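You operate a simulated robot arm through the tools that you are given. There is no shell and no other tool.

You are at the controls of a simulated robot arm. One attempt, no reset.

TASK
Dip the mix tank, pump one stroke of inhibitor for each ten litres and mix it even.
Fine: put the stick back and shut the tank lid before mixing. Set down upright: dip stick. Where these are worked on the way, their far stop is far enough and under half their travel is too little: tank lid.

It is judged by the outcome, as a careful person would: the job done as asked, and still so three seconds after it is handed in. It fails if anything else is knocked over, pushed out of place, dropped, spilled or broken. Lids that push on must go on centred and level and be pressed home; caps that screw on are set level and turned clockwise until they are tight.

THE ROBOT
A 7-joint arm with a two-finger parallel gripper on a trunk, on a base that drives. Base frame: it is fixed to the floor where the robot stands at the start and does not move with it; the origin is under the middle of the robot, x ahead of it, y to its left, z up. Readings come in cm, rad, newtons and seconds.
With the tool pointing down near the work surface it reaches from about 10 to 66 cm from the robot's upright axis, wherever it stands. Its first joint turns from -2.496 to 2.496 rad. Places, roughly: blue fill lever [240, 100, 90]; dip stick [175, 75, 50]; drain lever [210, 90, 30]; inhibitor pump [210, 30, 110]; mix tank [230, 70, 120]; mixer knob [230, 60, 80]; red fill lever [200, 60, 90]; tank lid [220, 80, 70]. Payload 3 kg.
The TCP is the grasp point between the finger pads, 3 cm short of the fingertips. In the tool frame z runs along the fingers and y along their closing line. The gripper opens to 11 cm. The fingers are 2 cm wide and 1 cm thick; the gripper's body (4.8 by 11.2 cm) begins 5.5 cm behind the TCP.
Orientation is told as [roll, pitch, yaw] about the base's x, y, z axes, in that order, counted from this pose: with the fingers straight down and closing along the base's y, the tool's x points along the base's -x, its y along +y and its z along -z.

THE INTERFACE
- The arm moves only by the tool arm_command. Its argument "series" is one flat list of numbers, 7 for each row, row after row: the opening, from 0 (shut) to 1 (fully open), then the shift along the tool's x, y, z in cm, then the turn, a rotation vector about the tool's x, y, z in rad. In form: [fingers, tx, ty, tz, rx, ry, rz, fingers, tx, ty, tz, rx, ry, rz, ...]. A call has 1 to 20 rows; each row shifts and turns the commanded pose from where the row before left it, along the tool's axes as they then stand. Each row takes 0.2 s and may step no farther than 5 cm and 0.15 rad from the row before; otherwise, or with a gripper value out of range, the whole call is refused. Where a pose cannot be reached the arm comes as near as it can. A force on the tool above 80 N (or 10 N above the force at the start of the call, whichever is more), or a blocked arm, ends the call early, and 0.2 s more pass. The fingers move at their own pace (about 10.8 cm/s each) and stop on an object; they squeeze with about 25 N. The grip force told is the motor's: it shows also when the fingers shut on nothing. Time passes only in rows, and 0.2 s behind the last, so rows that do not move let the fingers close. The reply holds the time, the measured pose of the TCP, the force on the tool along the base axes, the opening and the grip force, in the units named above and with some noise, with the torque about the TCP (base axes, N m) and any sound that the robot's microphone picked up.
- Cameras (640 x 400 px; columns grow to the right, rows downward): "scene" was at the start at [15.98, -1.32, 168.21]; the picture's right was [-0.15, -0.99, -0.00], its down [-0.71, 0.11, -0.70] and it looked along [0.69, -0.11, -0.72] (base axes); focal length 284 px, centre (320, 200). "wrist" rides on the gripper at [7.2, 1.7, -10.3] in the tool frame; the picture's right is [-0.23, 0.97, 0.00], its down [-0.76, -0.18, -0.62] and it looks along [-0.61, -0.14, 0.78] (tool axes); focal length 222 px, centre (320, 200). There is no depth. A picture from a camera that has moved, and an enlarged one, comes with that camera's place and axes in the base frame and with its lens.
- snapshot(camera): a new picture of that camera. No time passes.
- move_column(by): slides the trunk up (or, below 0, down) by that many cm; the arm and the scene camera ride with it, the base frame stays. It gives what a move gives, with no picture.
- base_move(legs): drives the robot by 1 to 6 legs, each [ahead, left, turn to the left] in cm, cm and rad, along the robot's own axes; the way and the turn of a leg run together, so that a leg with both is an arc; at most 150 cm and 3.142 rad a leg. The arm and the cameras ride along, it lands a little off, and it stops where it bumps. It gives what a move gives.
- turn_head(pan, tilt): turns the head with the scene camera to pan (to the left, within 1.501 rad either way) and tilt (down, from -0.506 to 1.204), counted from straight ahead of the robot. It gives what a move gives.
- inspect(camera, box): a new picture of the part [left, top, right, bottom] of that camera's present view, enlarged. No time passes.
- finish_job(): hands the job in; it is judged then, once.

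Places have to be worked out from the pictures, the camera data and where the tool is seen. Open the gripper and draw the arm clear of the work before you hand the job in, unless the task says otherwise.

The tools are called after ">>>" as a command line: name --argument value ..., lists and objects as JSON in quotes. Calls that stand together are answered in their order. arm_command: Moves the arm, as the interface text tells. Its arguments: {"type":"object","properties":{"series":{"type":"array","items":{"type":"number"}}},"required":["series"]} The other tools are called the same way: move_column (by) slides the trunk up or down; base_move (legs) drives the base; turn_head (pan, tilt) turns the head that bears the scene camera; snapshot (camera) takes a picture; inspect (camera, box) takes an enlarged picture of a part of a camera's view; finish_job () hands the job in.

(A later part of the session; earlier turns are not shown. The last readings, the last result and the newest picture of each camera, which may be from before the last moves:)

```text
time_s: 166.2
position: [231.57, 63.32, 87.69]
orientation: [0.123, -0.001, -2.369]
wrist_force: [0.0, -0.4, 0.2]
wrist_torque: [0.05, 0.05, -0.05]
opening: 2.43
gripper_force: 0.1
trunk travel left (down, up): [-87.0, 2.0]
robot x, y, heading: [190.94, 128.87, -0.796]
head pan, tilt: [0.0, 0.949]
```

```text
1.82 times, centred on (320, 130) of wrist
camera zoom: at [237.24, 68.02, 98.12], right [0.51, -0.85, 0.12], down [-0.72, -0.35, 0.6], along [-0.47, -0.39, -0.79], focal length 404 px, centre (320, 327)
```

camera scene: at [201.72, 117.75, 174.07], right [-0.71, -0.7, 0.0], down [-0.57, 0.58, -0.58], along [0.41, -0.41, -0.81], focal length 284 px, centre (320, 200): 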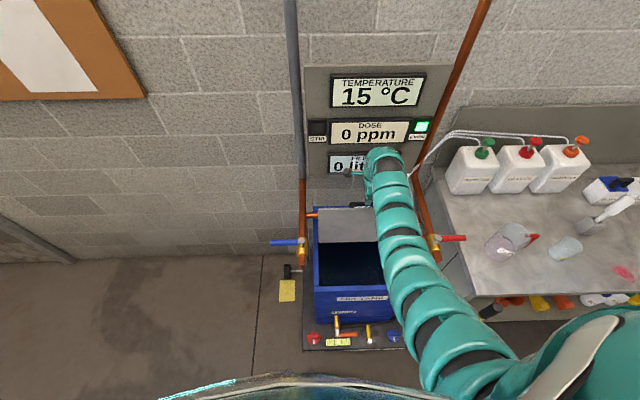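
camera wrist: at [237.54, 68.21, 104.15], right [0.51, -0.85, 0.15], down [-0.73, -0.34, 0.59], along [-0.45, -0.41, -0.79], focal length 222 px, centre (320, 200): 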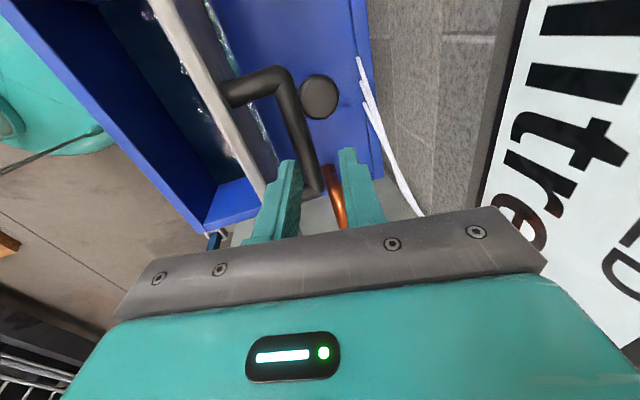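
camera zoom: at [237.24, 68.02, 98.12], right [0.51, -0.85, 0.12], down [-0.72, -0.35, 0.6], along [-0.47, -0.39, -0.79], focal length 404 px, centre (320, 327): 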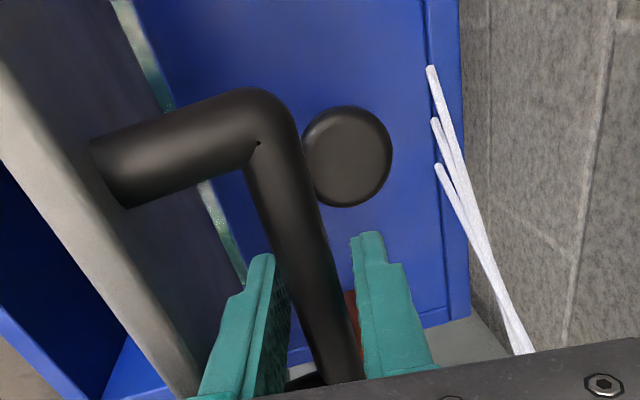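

The bar is between the fingers with no contact force. I add 2 cm of trunk height for mid-stroke clearance, lower the hand the same amount, and grip.

>>> move_column --by 2

>>> arm_command --series '[0.22, 0, -0.24, 1.98, 0, 0, 0, 0.1, 0, 0, 0, 0, 0, 0, 0, 0, 0, 0, 0, 0, 0, 0, 0, 0, 0, 0, 0, 0]'

```text
time_s: 166.8
position: [231.6, 63.38, 89.6]
orientation: [0.123, 0.0, -2.369]
wrist_force: [-0.3, -0.1, -0.4]
wrist_torque: [0.01, 0.0, -0.02]
opening: 2.42
gripper_force: 0.1
trunk travel left (down, up): [-89.0, 0.0]
robot x, y, heading: [191.17, 128.74, -0.797]
head pan, tilt: [0.0, 0.949]
```

```text
time_s: 167.8
position: [231.01, 63.75, 88.24]
orientation: [0.125, -0.003, -2.369]
wrist_force: [2.6, -3.7, 9.1]
wrist_torque: [-0.35, 0.18, 0.83]
opening: 1.58
gripper_force: 44.7
out of reach, approached as far as the arm can: row 1
trunk travel left (down, up): [-89.0, 0.0]
robot x, y, heading: [191.59, 128.7, -0.794]
head pan, tilt: [0.0, 0.949]
```

Gripped (1.58 cm). I start closing along the reverse arc with a few slow half-rows.

>>> arm_command --series '[0, 0, -1.142, -0.54, -0.046, 0, 0, 0, 0, -1.142, -0.54, -0.046, 0, 0, 0, 0, -1.167, -0.488, -0.046, 0, 0, 0, 0, -1.167, -0.488, -0.046, 0, 0, 0, 0, -1.188, -0.433, -0.046, 0, 0, 0, 0, -1.188, -0.433, -0.046, 0, 0]'

>>> snapshot --camera "wrist"

>>> snapshot --camera "scene"

```text
time_s: 169.2
position: [225.6, 69.08, 88.94]
orientation: [0.393, -0.003, -2.37]
wrist_force: [-8.2, -9.5, -13.2]
wrist_torque: [-0.15, 0.23, 0.66]
opening: 1.57
gripper_force: 44.9
trunk travel left (down, up): [-89.0, 0.0]
robot x, y, heading: [190.98, 128.62, -0.796]
head pan, tilt: [0.0, 0.949]
```

```text
taken
camera wrist: at [229.35, 75.77, 99.15], right [0.46, -0.8, 0.37], down [-0.83, -0.24, 0.51], along [-0.32, -0.55, -0.78], focal length 222 px, centre (320, 200)
```

wrist: 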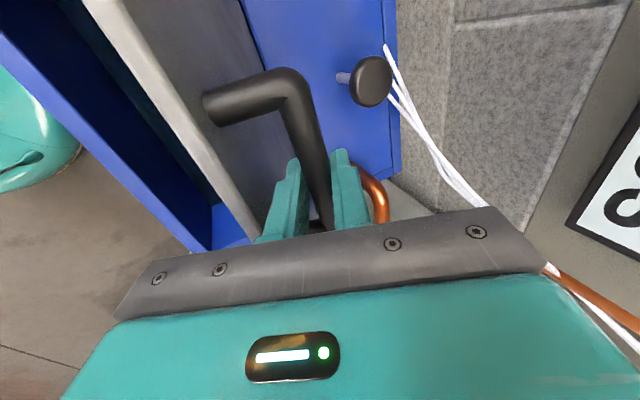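

```text
taken
camera scene: at [201.65, 117.5, 176.03], right [-0.71, -0.7, 0.0], down [-0.57, 0.58, -0.58], along [0.41, -0.41, -0.81], focal length 284 px, centre (320, 200)
```

scene: 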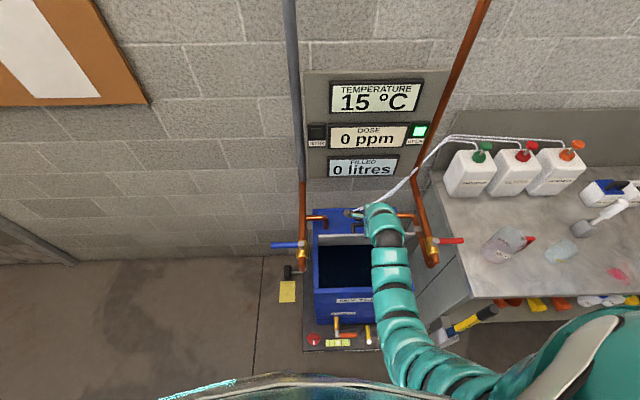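

The lid follows, now at about 70°. I continue closing.

>>> arm_command --series '[0, 0, -1.21, -0.378, -0.046, 0, 0, 0, 0, -1.21, -0.378, -0.046, 0, 0, 0, 0, -1.225, -0.32, -0.046, 0, 0, 0, 0, -1.225, -0.32, -0.046, 0, 0, 0, 0, -1.238, -0.264, -0.046, 0, 0, 0, 0, -1.238, -0.264, -0.046, 0, 0, 0, 0, -1.251, -0.206, -0.046, 0, 0, 0, 0, -1.251, -0.206, -0.046, 0, 0]'

>>> snapshot --scene_placeholder "x" --camera "scene"

```text
time_s: 171.1
position: [219.33, 75.61, 85.78]
orientation: [0.767, -0.001, -2.369]
wrist_force: [-5.8, -22.3, -19.6]
wrist_torque: [-0.33, 0.48, -0.06]
opening: 1.53
gripper_force: 44.8
trunk travel left (down, up): [-89.0, 0.0]
robot x, y, heading: [191.11, 128.7, -0.793]
head pan, tilt: [0.0, 0.949]
```

```text
taken
camera scene: at [201.72, 117.27, 176.03], right [-0.71, -0.7, 0.0], down [-0.57, 0.58, -0.58], along [0.41, -0.41, -0.81], focal length 284 px, centre (320, 200)
```

scene: 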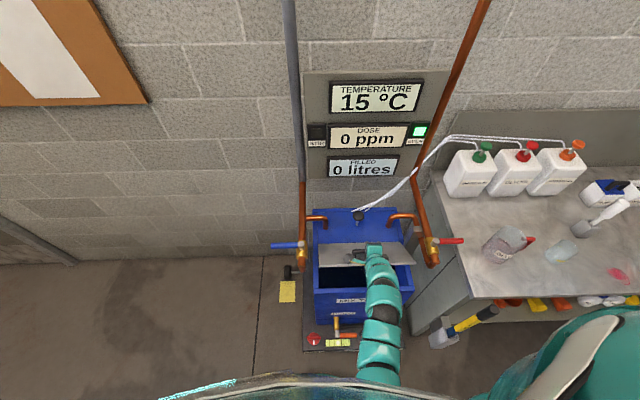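

The lid is at about 40° and following well. I finish the arc.

>>> arm_command --series '[0, 0, -1.258, -0.149, -0.046, 0, 0, 0, 0, -1.258, -0.149, -0.046, 0, 0, 0, 0, -1.264, -0.09, -0.046, 0, 0, 0, 0, -1.264, -0.09, -0.046, 0, 0, 0, 0, -1.268, -0.031, -0.046, 0, 0, 0, 0, -1.268, -0.031, -0.046, 0, 0, 0, 0, -1.267, 0.027, -0.046, 0, 0, 0, 0, -1.267, 0.027, -0.046, 0, 0]'

>>> snapshot --camera "scene"

>>> snapshot --camera "wrist"

```text
time_s: 172.8
position: [214.78, 80.32, 78.16]
orientation: [1.133, 0.001, -2.369]
wrist_force: [5.1, -23.0, -7.9]
wrist_torque: [0.17, -0.17, 0.69]
opening: 1.54
gripper_force: 45.5
trunk travel left (down, up): [-89.0, 0.0]
robot x, y, heading: [190.97, 128.76, -0.79]
head pan, tilt: [0.0, 0.949]
```

```text
taken
camera scene: at [201.8, 117.42, 176.04], right [-0.71, -0.7, 0.0], down [-0.57, 0.58, -0.58], along [0.41, -0.41, -0.81], focal length 284 px, centre (320, 200)
```

scene: 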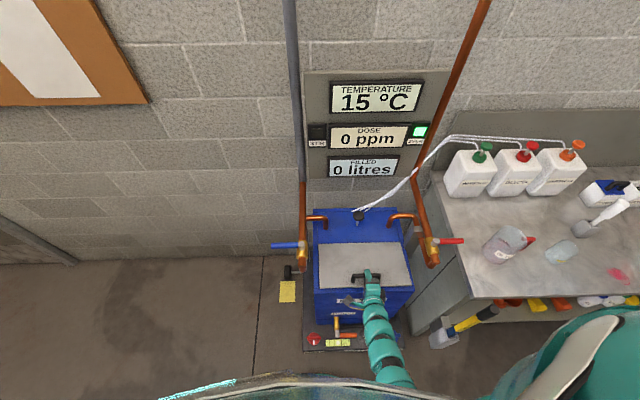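

```text
taken
camera wrist: at [214.12, 91.55, 84.02], right [0.12, -0.45, 0.88], down [-0.99, -0.07, 0.1], along [0.02, -0.89, -0.46], focal length 222 px, centre (320, 200)
```

wrist: 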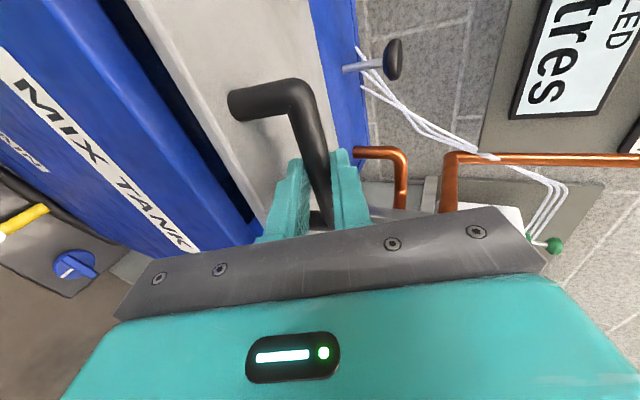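

About 3 cm remains. I run the last rows down until the lid seats.

>>> arm_command --series '[0, 0, -1.265, 0.085, -0.046, 0, 0, 0, 0, -1.265, 0.085, -0.046, 0, 0, 0, 0, -0.6, 0.1, 0, 0, 0]'

>>> snapshot --camera "wrist"

>>> inspect --camera "scene" --box '[290, 190, 450, 330]'

```text
time_s: 173.7
position: [214.02, 81.12, 75.2]
orientation: [1.228, -0.001, -2.368]
wrist_force: [4.1, -20.5, -2.6]
wrist_torque: [-0.01, -0.3, 0.21]
opening: 1.52
gripper_force: 45.4
trunk travel left (down, up): [-89.0, 0.0]
robot x, y, heading: [190.91, 128.94, -0.792]
head pan, tilt: [0.0, 0.949]
```

```text
taken
camera wrist: at [213.08, 92.62, 80.26], right [0.07, -0.39, 0.92], down [-1.0, -0.07, 0.04], along [0.05, -0.92, -0.4], focal length 222 px, centre (320, 200)
```

wrist: 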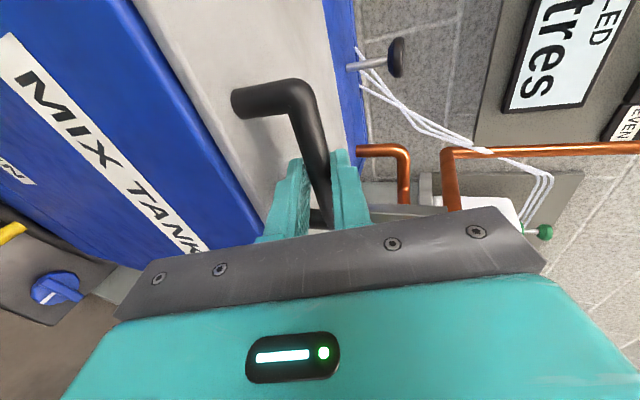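

```text
2.86 times, centred on (370, 260) of scene
camera zoom: at [201.77, 117.53, 176.06], right [-0.71, -0.7, 0.0], down [-0.57, 0.58, -0.58], along [0.41, -0.41, -0.81], focal length 811 px, centre (177, 29)
```

zoom: 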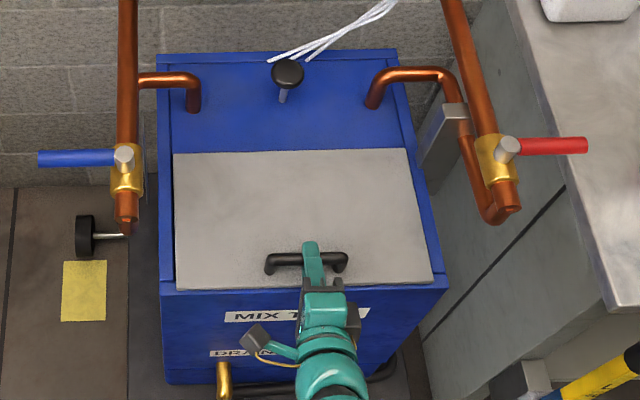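

Nearly shut. I press it down the last bit and watch the vertical force.

>>> arm_command --series '[0, 0, -0.4, 0.13, 0, 0, 0, 0, 0, -0.4, 0.13, 0, 0, 0]'

```text
time_s: 174.2
position: [214.02, 81.08, 74.95]
orientation: [1.241, 0.0, -2.37]
wrist_force: [-13.7, -7.3, 45.0]
wrist_torque: [-0.59, -0.59, -0.3]
opening: 1.52
gripper_force: 45.2
trunk travel left (down, up): [-89.0, 0.0]
robot x, y, heading: [190.84, 128.76, -0.795]
head pan, tilt: [0.0, 0.949]
```

The lid is firmly seated (45 N). I open the fingers and back the base straight out.

>>> arm_command --series '[0.2, 0, 0.3, 0, 0, 0, 0, 0.28, 0, 0, 0, 0, 0, 0, 0.28, 0, 0, 0, 0, 0, 0]'

>>> inspect --camera "wrist" --box '[220, 20, 420, 240]'

```text
time_s: 175.1
position: [214.36, 81.11, 74.52]
orientation: [1.227, -0.001, -2.369]
wrist_force: [0.7, 0.9, -0.7]
wrist_torque: [-0.02, 0.01, -0.01]
opening: 3.06
gripper_force: 0.2
trunk travel left (down, up): [-89.0, 0.0]
robot x, y, heading: [190.65, 128.68, -0.793]
head pan, tilt: [0.0, 0.949]
```

```text
1.82 times, centred on (320, 130) of wrist
camera zoom: at [213.09, 92.7, 79.69], right [0.07, -0.39, 0.92], down [-1.0, -0.07, 0.04], along [0.05, -0.92, -0.4], focal length 404 px, centre (320, 327)
```

zoom: 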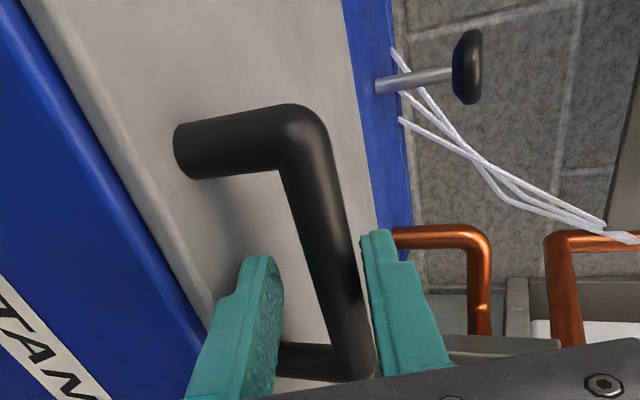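

The fingers are free of the bar. I back out 14 cm and check the lid.

>>> base_move --legs '[[-14, 0, 0]]'

>>> snapshot --camera "wrist"

>>> snapshot --camera "scene"

```text
time_s: 176.4
position: [204.43, 91.03, 74.85]
orientation: [1.23, -0.002, -2.369]
wrist_force: [-0.1, 0.7, 1.0]
wrist_torque: [-0.02, -0.02, 0.0]
opening: 3.05
gripper_force: 0.1
trunk travel left (down, up): [-89.0, 0.0]
robot x, y, heading: [181.94, 138.85, -0.79]
head pan, tilt: [0.0, 0.949]
```

```text
taken
camera wrist: at [203.38, 102.53, 79.82], right [0.07, -0.39, 0.92], down [-1.0, -0.07, 0.04], along [0.05, -0.92, -0.39], focal length 222 px, centre (320, 200)
```

wrist: 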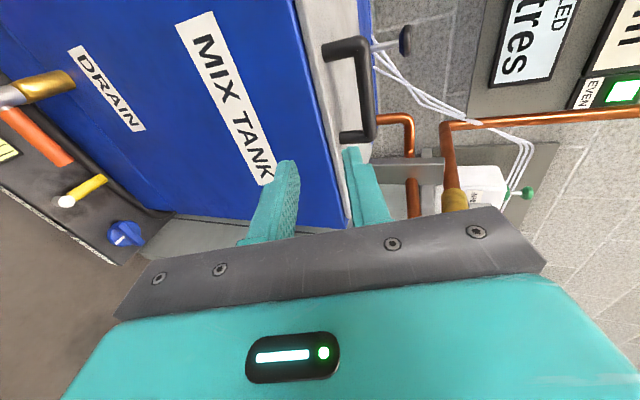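

```text
taken
camera scene: at [191.87, 127.76, 176.1], right [-0.71, -0.7, 0.0], down [-0.57, 0.58, -0.58], along [0.41, -0.42, -0.81], focal length 284 px, centre (320, 200)
```

scene: 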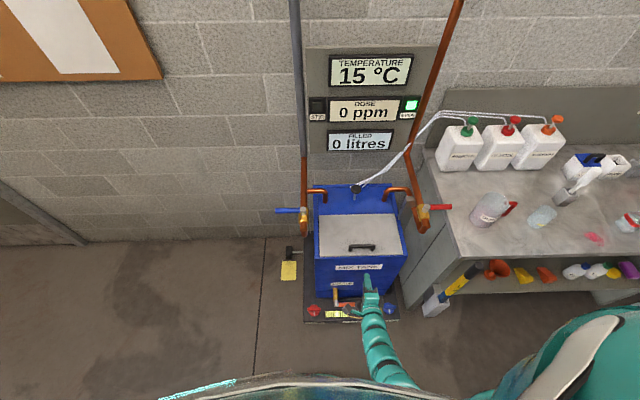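

The lid is shut. Now the inhibitor pump: I zoom in on it and on the mixer knob.

>>> inspect --camera "scene" --box '[420, 100, 520, 180]'

>>> inspect --camera "scene" --box '[320, 160, 440, 250]'

```text
5.00 times, centred on (470, 140) of scene
camera zoom: at [191.87, 127.76, 176.1], right [-0.71, -0.7, 0.0], down [-0.57, 0.58, -0.58], along [0.41, -0.42, -0.81], focal length 1419 px, centre (-430, 500)
```

zoom: 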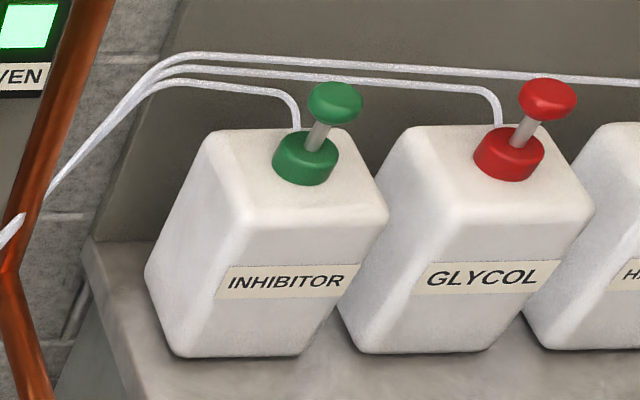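

```text
4.44 times, centred on (380, 205) of scene
camera zoom: at [191.87, 127.76, 176.1], right [-0.71, -0.7, 0.0], down [-0.57, 0.58, -0.58], along [0.41, -0.42, -0.81], focal length 1261 px, centre (53, 178)
```

zoom: 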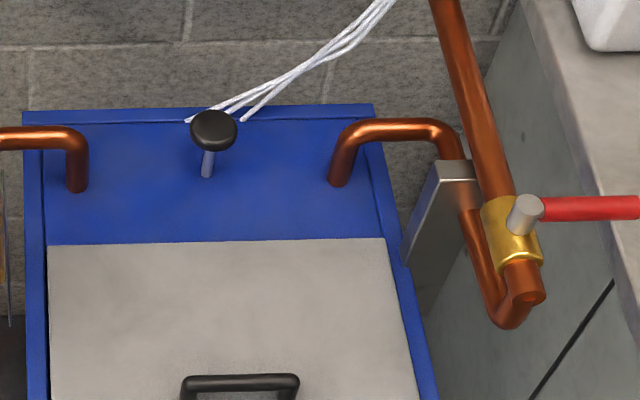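

The inhibitor's green head is near s≈169, d≈130.5 with its top at z≈108.5. I back away, then bring the arm up into a steep tool pose with the fingers closed for pressing.

>>> base_move --legs '[[-25, 0, 0]]'

>>> arm_command --series '[0, 0, 0, 0, 0.143, 0, 0, 0, 0, 0, 0, 0.143, 0, 0, 0, 0, 0, 0, 0.143, 0, 0, 0, 0, 0, 0, 0.143, 0, 0, 0, 0, 0, 0, 0.143, 0, 0, 0, 0, 0, 0, 0.143, 0, 0, 0, 0, 4.04, -1.0, 0, 0, 0, 0, 0, 4.04, -1.0, 0, 0, 0, 0, 0, 4.04, -1.0, 0, 0, 0, 0, 0, 4.04, -1.0, 0, 0, 0, 0, 0, 4.04, -1.0, 0, 0, 0, 0, 0, 3.38, -2.84, 0, 0, 0, 0, 0, 3.38, -2.84, 0, 0, 0, 0, 0, 3.38, -2.84, 0, 0, 0, 0, 0, 3.38, -2.84, 0, 0, 0, 0, 0, 3.38, -2.84, 0, 0, 0, 0, 0, 3.38, -2.84, 0, 0, 0, 0, 0, 3.38, -2.84, 0, 0, 0, 0, 0, 3.38, -2.84, 0, 0, 0]'

>>> snapshot --camera "scene"

```text
time_s: 178.2
position: [186.89, 108.69, 74.73]
orientation: [1.23, -0.002, -2.371]
wrist_force: [-0.7, 0.1, 0.2]
wrist_torque: [-0.01, 0.0, -0.01]
opening: 3.08
gripper_force: 0.1
trunk travel left (down, up): [-89.0, 0.0]
robot x, y, heading: [163.66, 156.43, -0.795]
head pan, tilt: [0.0, 0.949]
```

```text
time_s: 182.2
position: [210.55, 84.24, 117.63]
orientation: [0.371, 0.0, -2.372]
wrist_force: [-0.4, 0.5, 0.0]
wrist_torque: [0.0, 0.01, 0.01]
opening: 0.02
gripper_force: 24.7
trunk travel left (down, up): [-89.0, 0.0]
robot x, y, heading: [163.91, 156.29, -0.797]
head pan, tilt: [0.0, 0.949]
```

```text
taken
camera scene: at [174.6, 145.35, 176.07], right [-0.72, -0.7, 0.0], down [-0.57, 0.58, -0.58], along [0.41, -0.42, -0.81], focal length 284 px, centre (320, 200)
```

scene: 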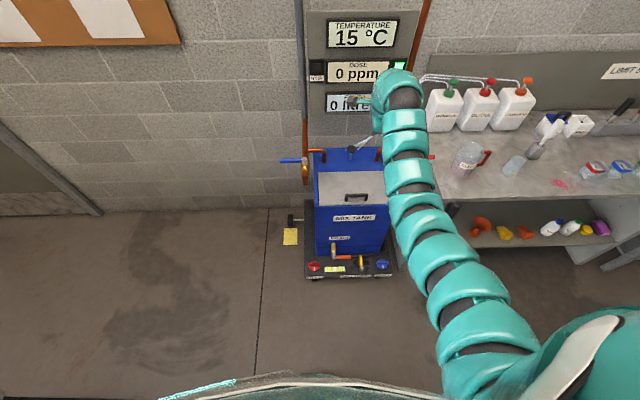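

The arm is in position. I drive right 40 cm to line up with the inhibitor bottle and forward 28 cm, stopping short of it to look.

>>> base_move --legs '[[0, -40, 0.01], [28, 0, 0]]'

>>> snapshot --camera "scene"

>>> snapshot --camera "wrist"

```text
time_s: 186.2
position: [202.44, 36.69, 117.62]
orientation: [0.371, -0.002, -2.364]
wrist_force: [0.5, -0.2, -0.4]
wrist_torque: [0.02, -0.03, 0.01]
opening: 0.02
gripper_force: 24.7
trunk travel left (down, up): [-89.0, 0.0]
robot x, y, heading: [155.1, 108.27, -0.786]
head pan, tilt: [0.0, 0.949]
```

```text
taken
camera scene: at [165.95, 97.4, 176.06], right [-0.71, -0.7, 0.0], down [-0.57, 0.58, -0.58], along [0.41, -0.41, -0.81], focal length 284 px, centre (320, 200)
```

scene: 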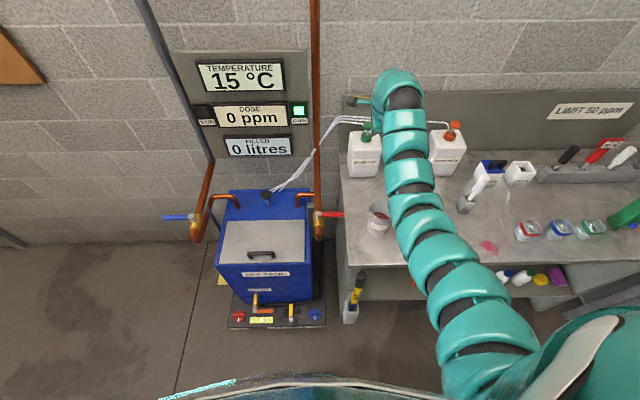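

```text
taken
camera wrist: at [206.22, 43.22, 127.86], right [0.48, -0.81, 0.35], down [-0.82, -0.25, 0.52], along [-0.33, -0.53, -0.78], focal length 222 px, centre (320, 200)
```

wrist: 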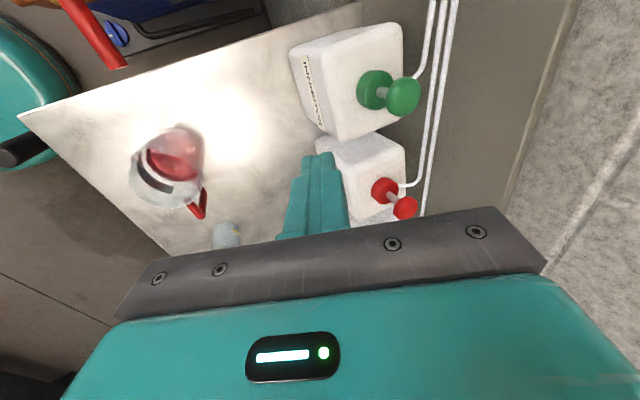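

The pump is ahead of the fingertips. I zoom both cameras to fix the head's position before pressing.

>>> inspect --camera "scene" --box '[335, 105, 415, 185]'

>>> inspect --camera "wrist" --box '[280, 30, 440, 230]'

```text
5.00 times, centred on (375, 145) of scene
camera zoom: at [165.95, 97.4, 176.06], right [-0.71, -0.7, 0.0], down [-0.57, 0.58, -0.58], along [0.41, -0.41, -0.81], focal length 1419 px, centre (45, 475)
```

zoom: 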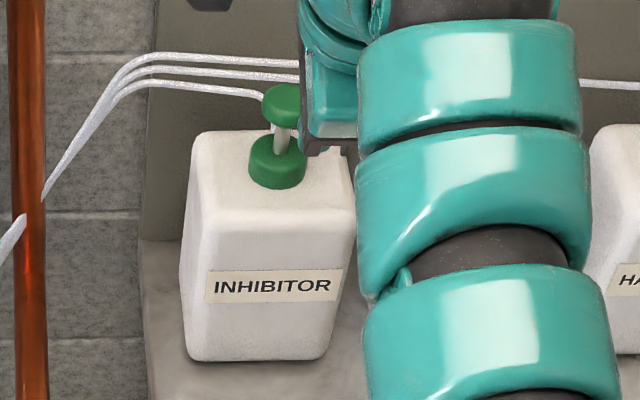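

```text
2.00 times, centred on (360, 130) of wrist
camera zoom: at [206.22, 43.22, 127.86], right [0.48, -0.81, 0.35], down [-0.82, -0.25, 0.52], along [-0.33, -0.53, -0.78], focal length 444 px, centre (240, 340)
```

zoom: 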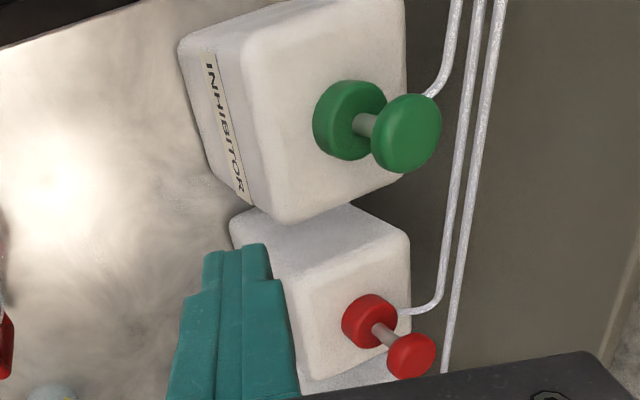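

Triangulated, the pump head's top is at about s≈169.4, d≈128.6, z≈110.2, with about 2–2.5 cm of stroke above the collar. I drive 11.2 cm forward so the closed fingertips hover above it.

>>> base_move --legs '[[11.2, 0, 0]]'

>>> inspect --camera "wrist" --box '[220, 30, 420, 240]'

>>> inspect --camera "scene" --box '[320, 100, 420, 200]'

```text
time_s: 187.4
position: [210.2, 28.64, 117.64]
orientation: [0.373, -0.003, -2.366]
wrist_force: [0.3, -0.3, 0.1]
wrist_torque: [-0.01, 0.01, 0.0]
opening: 0.01
gripper_force: 24.4
trunk travel left (down, up): [-89.0, 0.0]
robot x, y, heading: [163.08, 100.25, -0.789]
head pan, tilt: [0.0, 0.949]
```

```text
1.90 times, centred on (320, 135) of wrist
camera zoom: at [214.12, 35.16, 127.86], right [0.47, -0.81, 0.35], down [-0.82, -0.25, 0.52], along [-0.33, -0.53, -0.78], focal length 423 px, centre (320, 324)
```

zoom: 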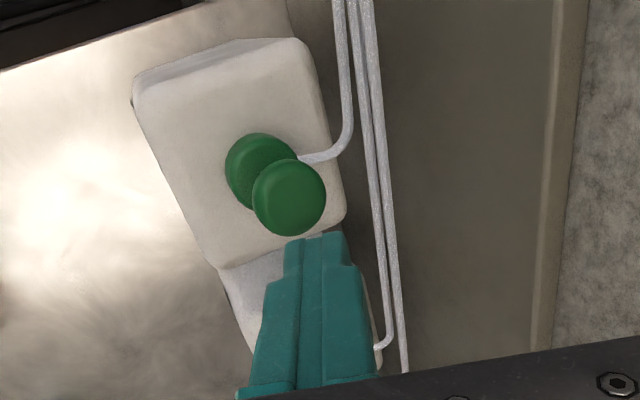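

```text
4.00 times, centred on (370, 150) of scene
camera zoom: at [173.9, 89.39, 176.06], right [-0.71, -0.7, 0.0], down [-0.57, 0.58, -0.58], along [0.41, -0.41, -0.81], focal length 1135 px, centre (120, 400)
```

zoom: 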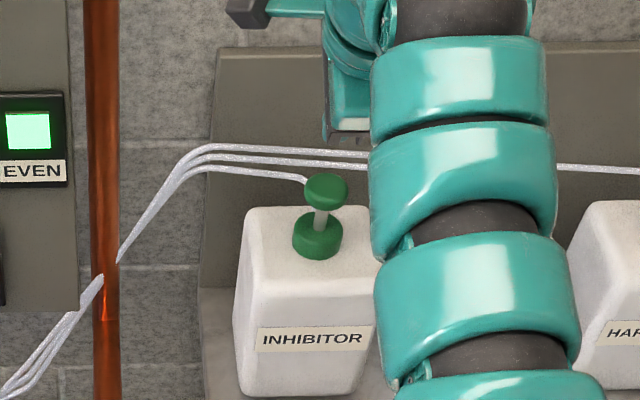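

The refined head position is s≈169.1, d≈130, z≈109. I move 1.2 cm forward and descend until just above it.

>>> base_move --legs '[[1.3, 0, 0]]'

>>> arm_command --series '[0, 0, -0.54, 1.4, 0, 0, 0, 0, 0, -0.54, 1.4, 0, 0, 0, 0, 0, -0.36, 0.93, 0, 0, 0]'

>>> inspect --camera "wrist" --box '[220, 30, 420, 240]'

>>> inspect --camera "scene" --box '[320, 100, 420, 200]'

```text
time_s: 188.2
position: [211.12, 27.81, 117.65]
orientation: [0.372, -0.002, -2.364]
wrist_force: [0.0, 0.0, 0.7]
wrist_torque: [0.02, 0.02, -0.02]
opening: 0.0
gripper_force: 24.6
trunk travel left (down, up): [-89.0, 0.0]
robot x, y, heading: [164.54, 100.1, -0.791]
head pan, tilt: [0.0, 0.949]
```

```text
time_s: 189.0
position: [211.15, 27.77, 113.66]
orientation: [0.372, -0.002, -2.364]
wrist_force: [0.4, 0.8, 1.0]
wrist_torque: [0.01, 0.02, 0.0]
opening: 0.0
gripper_force: 25.2
trunk travel left (down, up): [-89.0, 0.0]
robot x, y, heading: [163.71, 99.56, -0.792]
head pan, tilt: [0.0, 0.949]
```

```text
1.90 times, centred on (320, 135) of wrist
camera zoom: at [214.98, 34.31, 123.92], right [0.47, -0.81, 0.35], down [-0.82, -0.25, 0.52], along [-0.33, -0.54, -0.78], focal length 423 px, centre (320, 324)
```

zoom: 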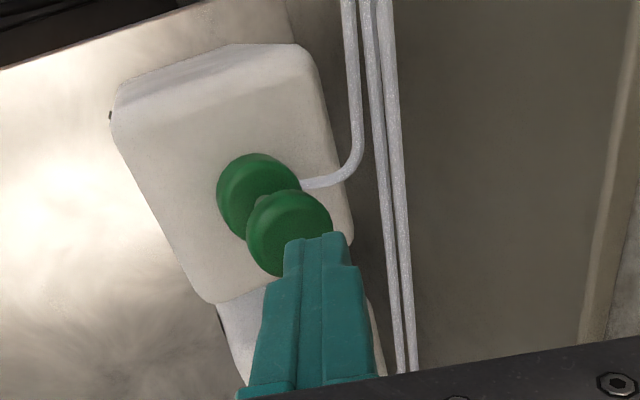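

```text
4.00 times, centred on (370, 150) of scene
camera zoom: at [174.68, 88.56, 176.08], right [-0.71, -0.7, 0.0], down [-0.57, 0.58, -0.58], along [0.41, -0.41, -0.81], focal length 1135 px, centre (120, 400)
```

zoom: 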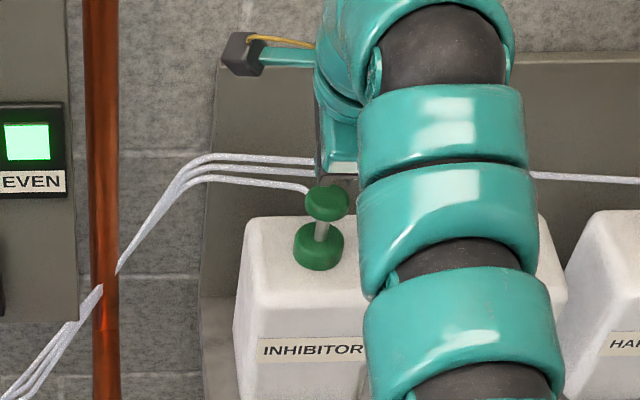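

The fingertips are directly over the head's centre. I press down in small rows (3.5 cm total), reading the force at the bottom.

>>> arm_command --series '[0, 0, -0.253, 0.652, 0, 0, 0, 0, 0, -0.253, 0.652, 0, 0, 0, 0, 0, -0.253, 0.652, 0, 0, 0, 0, 0, -0.253, 0.652, 0, 0, 0, 0, 0, -0.253, 0.652, 0, 0, 0]'

>>> inspect --camera "scene" --box '[320, 100, 420, 200]'

>>> inspect --camera "scene" --box '[180, 40, 330, 160]'

```text
time_s: 190.2
position: [211.18, 27.71, 110.28]
orientation: [0.372, -0.002, -2.365]
wrist_force: [-1.3, 1.2, 3.8]
wrist_torque: [0.01, 0.1, 0.0]
opening: 0.0
gripper_force: 25.2
trunk travel left (down, up): [-89.0, 0.0]
robot x, y, heading: [164.11, 99.54, -0.787]
head pan, tilt: [0.0, 0.949]
```

```text
4.00 times, centred on (370, 150) of scene
camera zoom: at [174.67, 88.59, 176.09], right [-0.71, -0.7, 0.0], down [-0.57, 0.58, -0.58], along [0.41, -0.41, -0.81], focal length 1135 px, centre (120, 400)
```

zoom: 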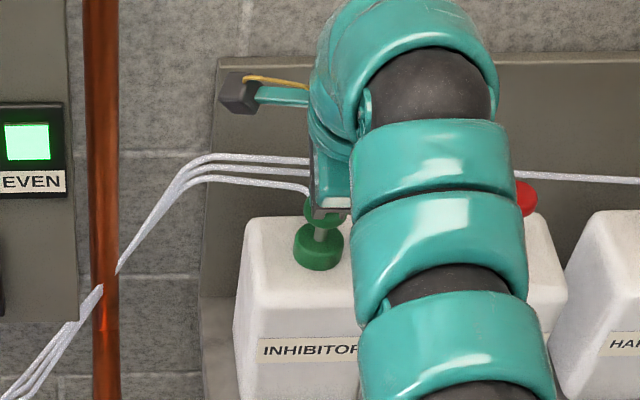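

```text
3.33 times, centred on (255, 100) of scene
camera zoom: at [174.67, 88.59, 176.09], right [-0.71, -0.7, 0.0], down [-0.57, 0.58, -0.58], along [0.41, -0.41, -0.81], focal length 946 px, centre (537, 533)
```

zoom: 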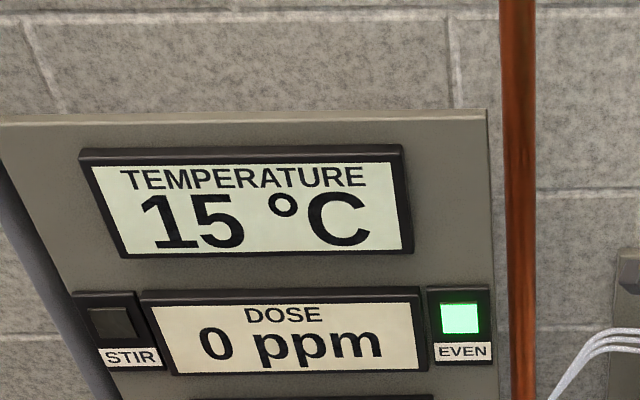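

Contact has just begun (about 4 N). I continue pressing down.

>>> arm_command --series '[0, 0, -0.253, 0.652, 0, 0, 0, 0, 0, -0.253, 0.652, 0, 0, 0]'

>>> inspect --camera "scene" --box '[180, 40, 420, 200]'

```text
time_s: 190.8
position: [211.15, 27.78, 108.89]
orientation: [0.373, -0.002, -2.365]
wrist_force: [1.5, -1.8, 7.4]
wrist_torque: [-0.06, -0.03, -0.01]
opening: 0.0
gripper_force: 25.0
trunk travel left (down, up): [-89.0, 0.0]
robot x, y, heading: [163.95, 99.31, -0.795]
head pan, tilt: [0.0, 0.949]
```

```text
2.50 times, centred on (300, 120) of scene
camera zoom: at [174.69, 88.59, 176.09], right [-0.71, -0.7, 0.0], down [-0.57, 0.58, -0.58], along [0.41, -0.41, -0.81], focal length 710 px, centre (370, 400)
```

zoom: 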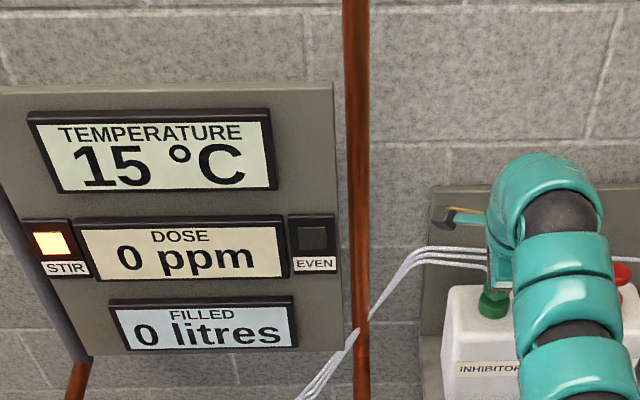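

The first stroke registered: STIR came on and EVEN went off. I push on to the bottom stop so the stroke is full.

>>> arm_command --series '[0, 0, -0.18, 0.466, 0, 0, 0, 0, 0, -0.18, 0.466, 0, 0, 0]'

```text
time_s: 191.4
position: [211.06, 27.77, 108.61]
orientation: [0.385, -0.001, -2.366]
wrist_force: [0.6, -1.6, 41.0]
wrist_torque: [-0.39, 0.16, 0.02]
opening: 0.0
gripper_force: 25.3
trunk travel left (down, up): [-89.0, 0.0]
robot x, y, heading: [163.78, 99.51, -0.794]
head pan, tilt: [0.0, 0.949]
```

The bottom stop is at z≈108.6 (41 N). I raise 5 cm so the head springs back, and check.

>>> arm_command --series '[0, 0, 0.6, -1.55, 0, 0, 0, 0, 0, 0.6, -1.55, 0, 0, 0, 0, 0, 0.6, -1.55, 0, 0, 0, 0, 0, 0, 0, 0, 0, 0]'

>>> inspect --camera "scene" --box '[180, 40, 420, 200]'

>>> inspect --camera "wrist" --box '[220, 30, 420, 240]'

```text
time_s: 192.4
position: [211.17, 27.8, 112.92]
orientation: [0.373, -0.002, -2.365]
wrist_force: [0.0, -0.2, 0.9]
wrist_torque: [0.0, 0.01, 0.01]
opening: 0.0
gripper_force: 25.3
trunk travel left (down, up): [-89.0, 0.0]
robot x, y, heading: [164.02, 99.51, -0.792]
head pan, tilt: [0.0, 0.949]
```

```text
2.50 times, centred on (300, 120) of scene
camera zoom: at [174.69, 88.56, 176.07], right [-0.71, -0.7, 0.0], down [-0.57, 0.58, -0.58], along [0.41, -0.41, -0.81], focal length 710 px, centre (370, 400)
```

zoom: 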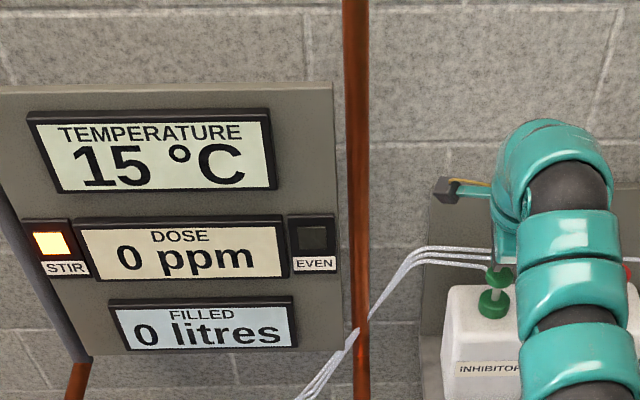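

```text
1.90 times, centred on (320, 135) of wrist
camera zoom: at [214.97, 34.3, 123.04], right [0.47, -0.81, 0.35], down [-0.82, -0.25, 0.52], along [-0.33, -0.53, -0.78], focal length 423 px, centre (320, 324)
```

zoom: 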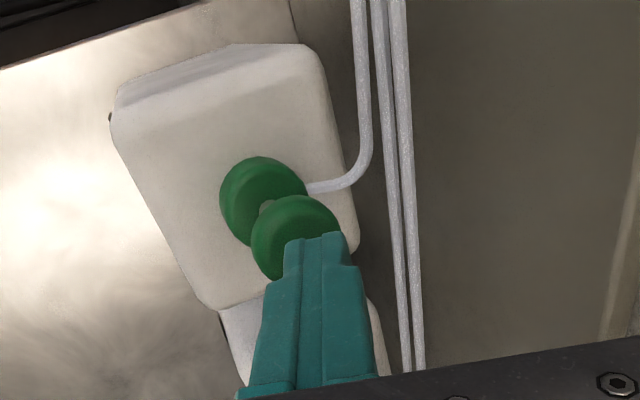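

The head has sprung back up. Second stroke: press 4.9 cm to the stop, then come back up.

>>> arm_command --series '[0, 0, -0.253, 0.652, 0, 0, 0, 0, 0, -0.253, 0.652, 0, 0, 0, 0, 0, -0.253, 0.652, 0, 0, 0, 0, 0, -0.253, 0.652, 0, 0, 0, 0, 0, -0.253, 0.652, 0, 0, 0, 0, 0, -0.253, 0.652, 0, 0, 0, 0, 0, -0.22, 0.56, 0, 0, 0]'

>>> arm_command --series '[0, 0, 0.6, -1.55, 0, 0, 0, 0, 0, 0.6, -1.55, 0, 0, 0, 0, 0, 0.5, -1.29, 0, 0, 0, 0, 0, 0, 0, 0, 0, 0]'

>>> inspect --camera "scene" --box '[180, 40, 420, 200]'

```text
time_s: 194.0
position: [211.13, 27.67, 108.67]
orientation: [0.382, -0.002, -2.365]
wrist_force: [0.8, -3.2, 32.2]
wrist_torque: [-0.34, 0.08, 0.02]
opening: 0.02
gripper_force: 24.9
trunk travel left (down, up): [-89.0, 0.0]
robot x, y, heading: [163.77, 99.52, -0.788]
head pan, tilt: [0.0, 0.949]
```

```text
time_s: 195.0
position: [211.24, 27.76, 112.56]
orientation: [0.372, -0.003, -2.365]
wrist_force: [-0.4, 0.3, 0.1]
wrist_torque: [0.01, -0.04, 0.01]
opening: 0.0
gripper_force: 24.6
trunk travel left (down, up): [-89.0, 0.0]
robot x, y, heading: [163.71, 99.28, -0.783]
head pan, tilt: [0.0, 0.949]
```

```text
2.50 times, centred on (300, 120) of scene
camera zoom: at [174.71, 88.55, 176.07], right [-0.71, -0.7, 0.0], down [-0.57, 0.58, -0.58], along [0.41, -0.41, -0.81], focal length 710 px, centre (370, 400)
```

zoom: 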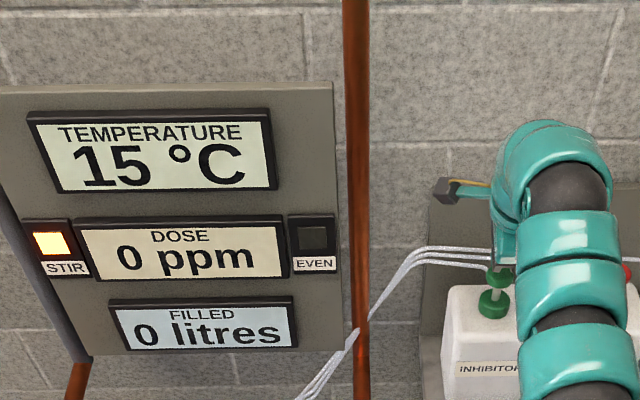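

Second stroke done to the same stop. Third and last stroke.

>>> arm_command --series '[0, 0, -0.253, 0.652, 0, 0, 0, 0, 0, -0.253, 0.652, 0, 0, 0, 0, 0, -0.253, 0.652, 0, 0, 0, 0, 0, -0.253, 0.652, 0, 0, 0, 0, 0, -0.253, 0.652, 0, 0, 0, 0, 0, -0.253, 0.652, 0, 0, 0, 0, 0, -0.12, 0.3, 0, 0, 0]'

>>> arm_command --series '[0, 0, 0.6, -1.55, 0, 0, 0, 0, 0, 0.6, -1.55, 0, 0, 0, 0, 0, 1.2, -3.1, 0, 0, 0, 0, 0, 1.2, -3.1, 0, 0, 0]'

>>> inspect --camera "scene" --box '[180, 40, 420, 200]'

```text
time_s: 196.6
position: [211.15, 27.73, 108.63]
orientation: [0.381, -0.001, -2.366]
wrist_force: [2.0, -3.7, 25.2]
wrist_torque: [-0.29, 0.06, 0.03]
opening: 0.02
gripper_force: 24.6
trunk travel left (down, up): [-89.0, 0.0]
robot x, y, heading: [164.16, 99.18, -0.789]
head pan, tilt: [0.0, 0.949]
```

```text
time_s: 197.6
position: [211.1, 27.84, 118.07]
orientation: [0.369, -0.002, -2.364]
wrist_force: [-1.0, -0.3, 0.1]
wrist_torque: [-0.02, -0.02, 0.01]
opening: 0.02
gripper_force: 24.7
trunk travel left (down, up): [-89.0, 0.0]
robot x, y, heading: [164.04, 99.78, -0.792]
head pan, tilt: [0.0, 0.949]
```

```text
2.50 times, centred on (300, 120) of scene
camera zoom: at [174.71, 88.57, 176.07], right [-0.71, -0.7, 0.0], down [-0.57, 0.58, -0.58], along [0.41, -0.41, -0.81], focal length 710 px, centre (370, 400)
```

zoom: 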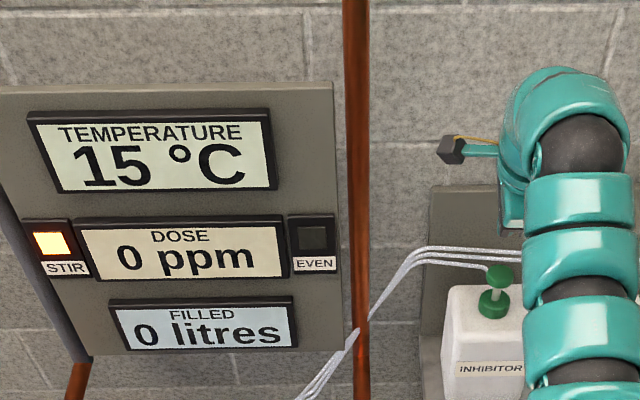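

All three strokes are done and the pump is back up. Next is the mixer knob at the back of the tank, about s≈209.7, d≈121, z≈79. I back off, drop the trunk 7 cm, and move left in front of the tank.

>>> base_move --legs '[[-38, 0, 0], [0, 40.5, 0]]'

>>> move_column --by -7

>>> snapshot --camera "scene"

```text
time_s: 202.1
position: [213.2, 83.33, 118.17]
orientation: [0.373, -0.003, -2.361]
wrist_force: [-0.1, 0.4, 0.5]
wrist_torque: [-0.02, 0.0, 0.01]
opening: 0.01
gripper_force: 24.8
trunk travel left (down, up): [-89.0, 0.0]
robot x, y, heading: [165.94, 155.23, -0.785]
head pan, tilt: [0.0, 0.949]
```

```text
time_s: 203.2
position: [213.17, 83.46, 111.25]
orientation: [0.373, 0.0, -2.361]
wrist_force: [-0.7, 0.3, 0.0]
wrist_torque: [0.0, 0.01, -0.01]
opening: 0.0
gripper_force: 25.1
trunk travel left (down, up): [-82.0, 7.0]
robot x, y, heading: [165.91, 154.77, -0.784]
head pan, tilt: [0.0, 0.949]
```

```text
taken
camera scene: at [176.52, 144.11, 169.08], right [-0.71, -0.71, 0.0], down [-0.57, 0.58, -0.58], along [0.41, -0.41, -0.81], focal length 284 px, centre (320, 200)
```

scene: 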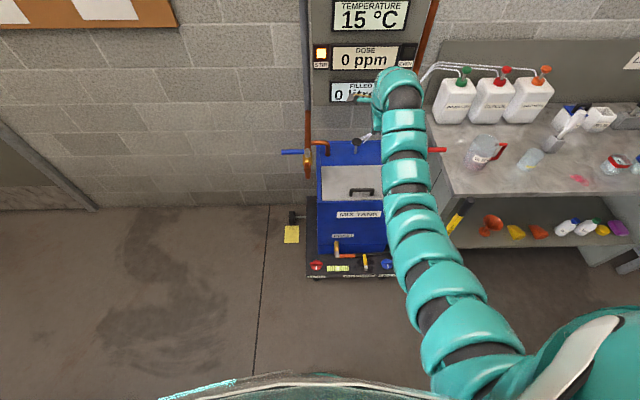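

TCP is at s=209.7, aligned with the knob. I draw the arm in and down to z≈100, then drive forward until it hovers above the knob.

>>> arm_command --series '[0, 0, -3.0, 1.785, 0, 0, 0, 0, 0, -3.0, 1.785, 0, 0, 0, 0, 0, -3.0, 1.785, 0, 0, 0, 0, 0, -3.0, 1.785, 0, 0, 0]'

>>> base_move --legs '[[35.5, 0, 0]]'

>>> snapshot --camera "wrist"

>>> snapshot --camera "scene"

```text
time_s: 204.2
position: [207.17, 89.55, 100.21]
orientation: [0.371, 0.0, -2.359]
wrist_force: [0.5, 0.0, -0.7]
wrist_torque: [0.01, 0.02, 0.0]
opening: 0.0
gripper_force: 24.3
trunk travel left (down, up): [-82.0, 7.0]
robot x, y, heading: [165.83, 154.98, -0.79]
head pan, tilt: [0.0, 0.949]
```

```text
time_s: 206.5
position: [232.32, 64.65, 100.11]
orientation: [0.37, -0.003, -2.36]
wrist_force: [-0.4, 0.4, -0.3]
wrist_torque: [-0.03, 0.0, -0.04]
opening: 0.01
gripper_force: 25.3
trunk travel left (down, up): [-82.0, 7.0]
robot x, y, heading: [190.2, 130.05, -0.783]
head pan, tilt: [0.0, 0.949]
```

```text
taken
camera wrist: at [236.01, 71.12, 110.4], right [0.48, -0.8, 0.35], down [-0.82, -0.26, 0.52], along [-0.32, -0.54, -0.78], focal length 222 px, centre (320, 200)
```

wrist: 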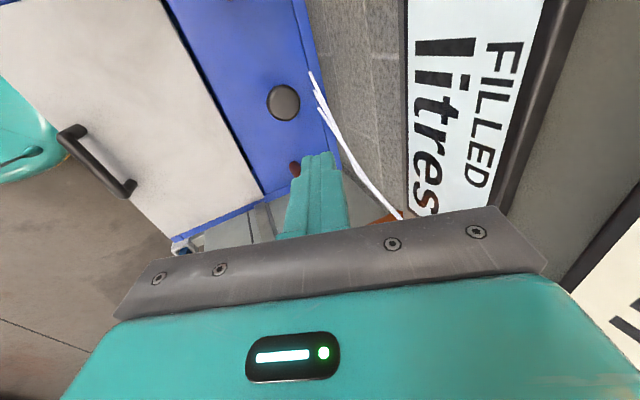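

```text
taken
camera scene: at [201.52, 119.11, 169.06], right [-0.71, -0.71, 0.0], down [-0.58, 0.58, -0.58], along [0.41, -0.41, -0.81], focal length 284 px, centre (320, 200)
```

scene: 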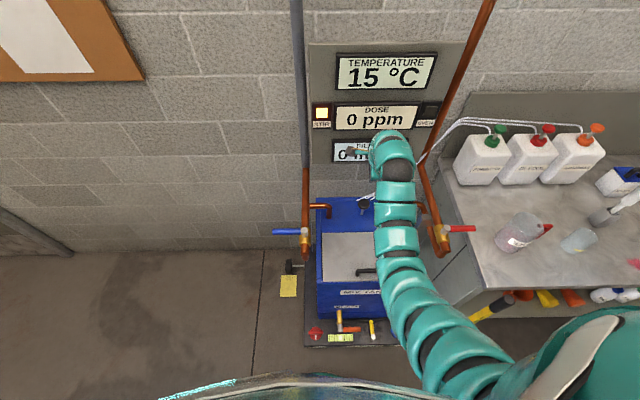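

The knob is at about s≈210.2, d≈121.9. I move 2.6 cm forward, descend 13 cm and look closely at it.

>>> base_move --legs '[[2.6, 0, 0]]'

>>> arm_command --series '[0, 0, -0.94, 2.42, 0, 0, 0, 0, 0, -0.94, 2.42, 0, 0, 0, 0, 0, -0.94, 2.42, 0, 0, 0, 0, 0, -0.94, 2.42, 0, 0, 0, 0, 0, -0.94, 2.42, 0, 0, 0]'

>>> snapshot --camera "wrist"

>>> inspect --camera "wrist" --box '[220, 50, 420, 240]'

>>> snapshot --camera "scene"

```text
time_s: 207.3
position: [234.12, 62.65, 100.15]
orientation: [0.371, -0.001, -2.359]
wrist_force: [-0.7, -0.6, -0.6]
wrist_torque: [0.01, 0.04, 0.02]
opening: 0.0
gripper_force: 25.3
trunk travel left (down, up): [-82.0, 7.0]
robot x, y, heading: [192.29, 127.88, -0.782]
head pan, tilt: [0.0, 0.949]
```

```text
time_s: 208.5
position: [234.02, 62.7, 87.22]
orientation: [0.375, -0.001, -2.36]
wrist_force: [0.3, -0.6, 0.1]
wrist_torque: [0.0, 0.02, 0.02]
opening: 0.0
gripper_force: 24.9
trunk travel left (down, up): [-82.0, 7.0]
robot x, y, heading: [192.8, 128.28, -0.787]
head pan, tilt: [0.0, 0.949]
```

```text
taken
camera wrist: at [237.76, 69.3, 97.46], right [0.48, -0.8, 0.35], down [-0.82, -0.26, 0.52], along [-0.32, -0.54, -0.78], focal length 222 px, centre (320, 200)
```

wrist: 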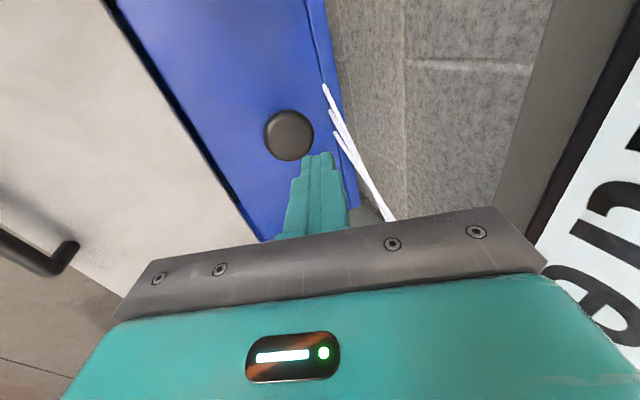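

```text
2.11 times, centred on (320, 145) of wrist
camera zoom: at [237.76, 69.3, 97.46], right [0.48, -0.8, 0.35], down [-0.82, -0.26, 0.52], along [-0.32, -0.54, -0.78], focal length 468 px, centre (320, 316)
```

zoom: 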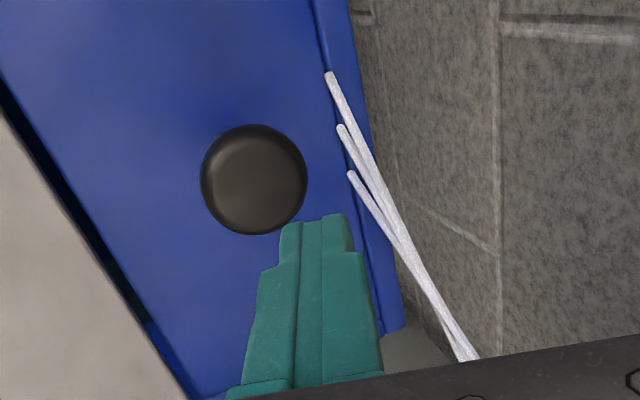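

```text
taken
camera scene: at [203.3, 117.33, 169.07], right [-0.71, -0.71, 0.0], down [-0.58, 0.57, -0.58], along [0.41, -0.41, -0.81], focal length 284 px, centre (320, 200)
```

scene: 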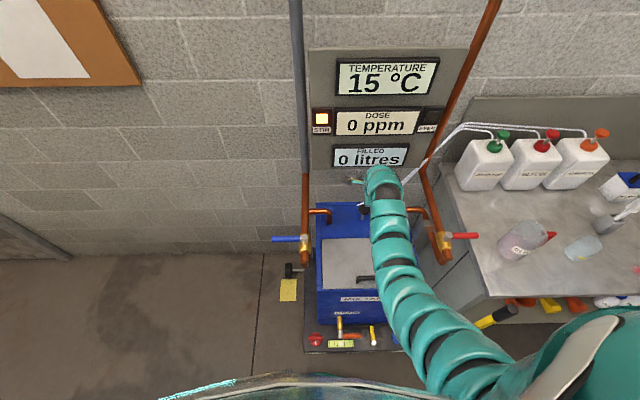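

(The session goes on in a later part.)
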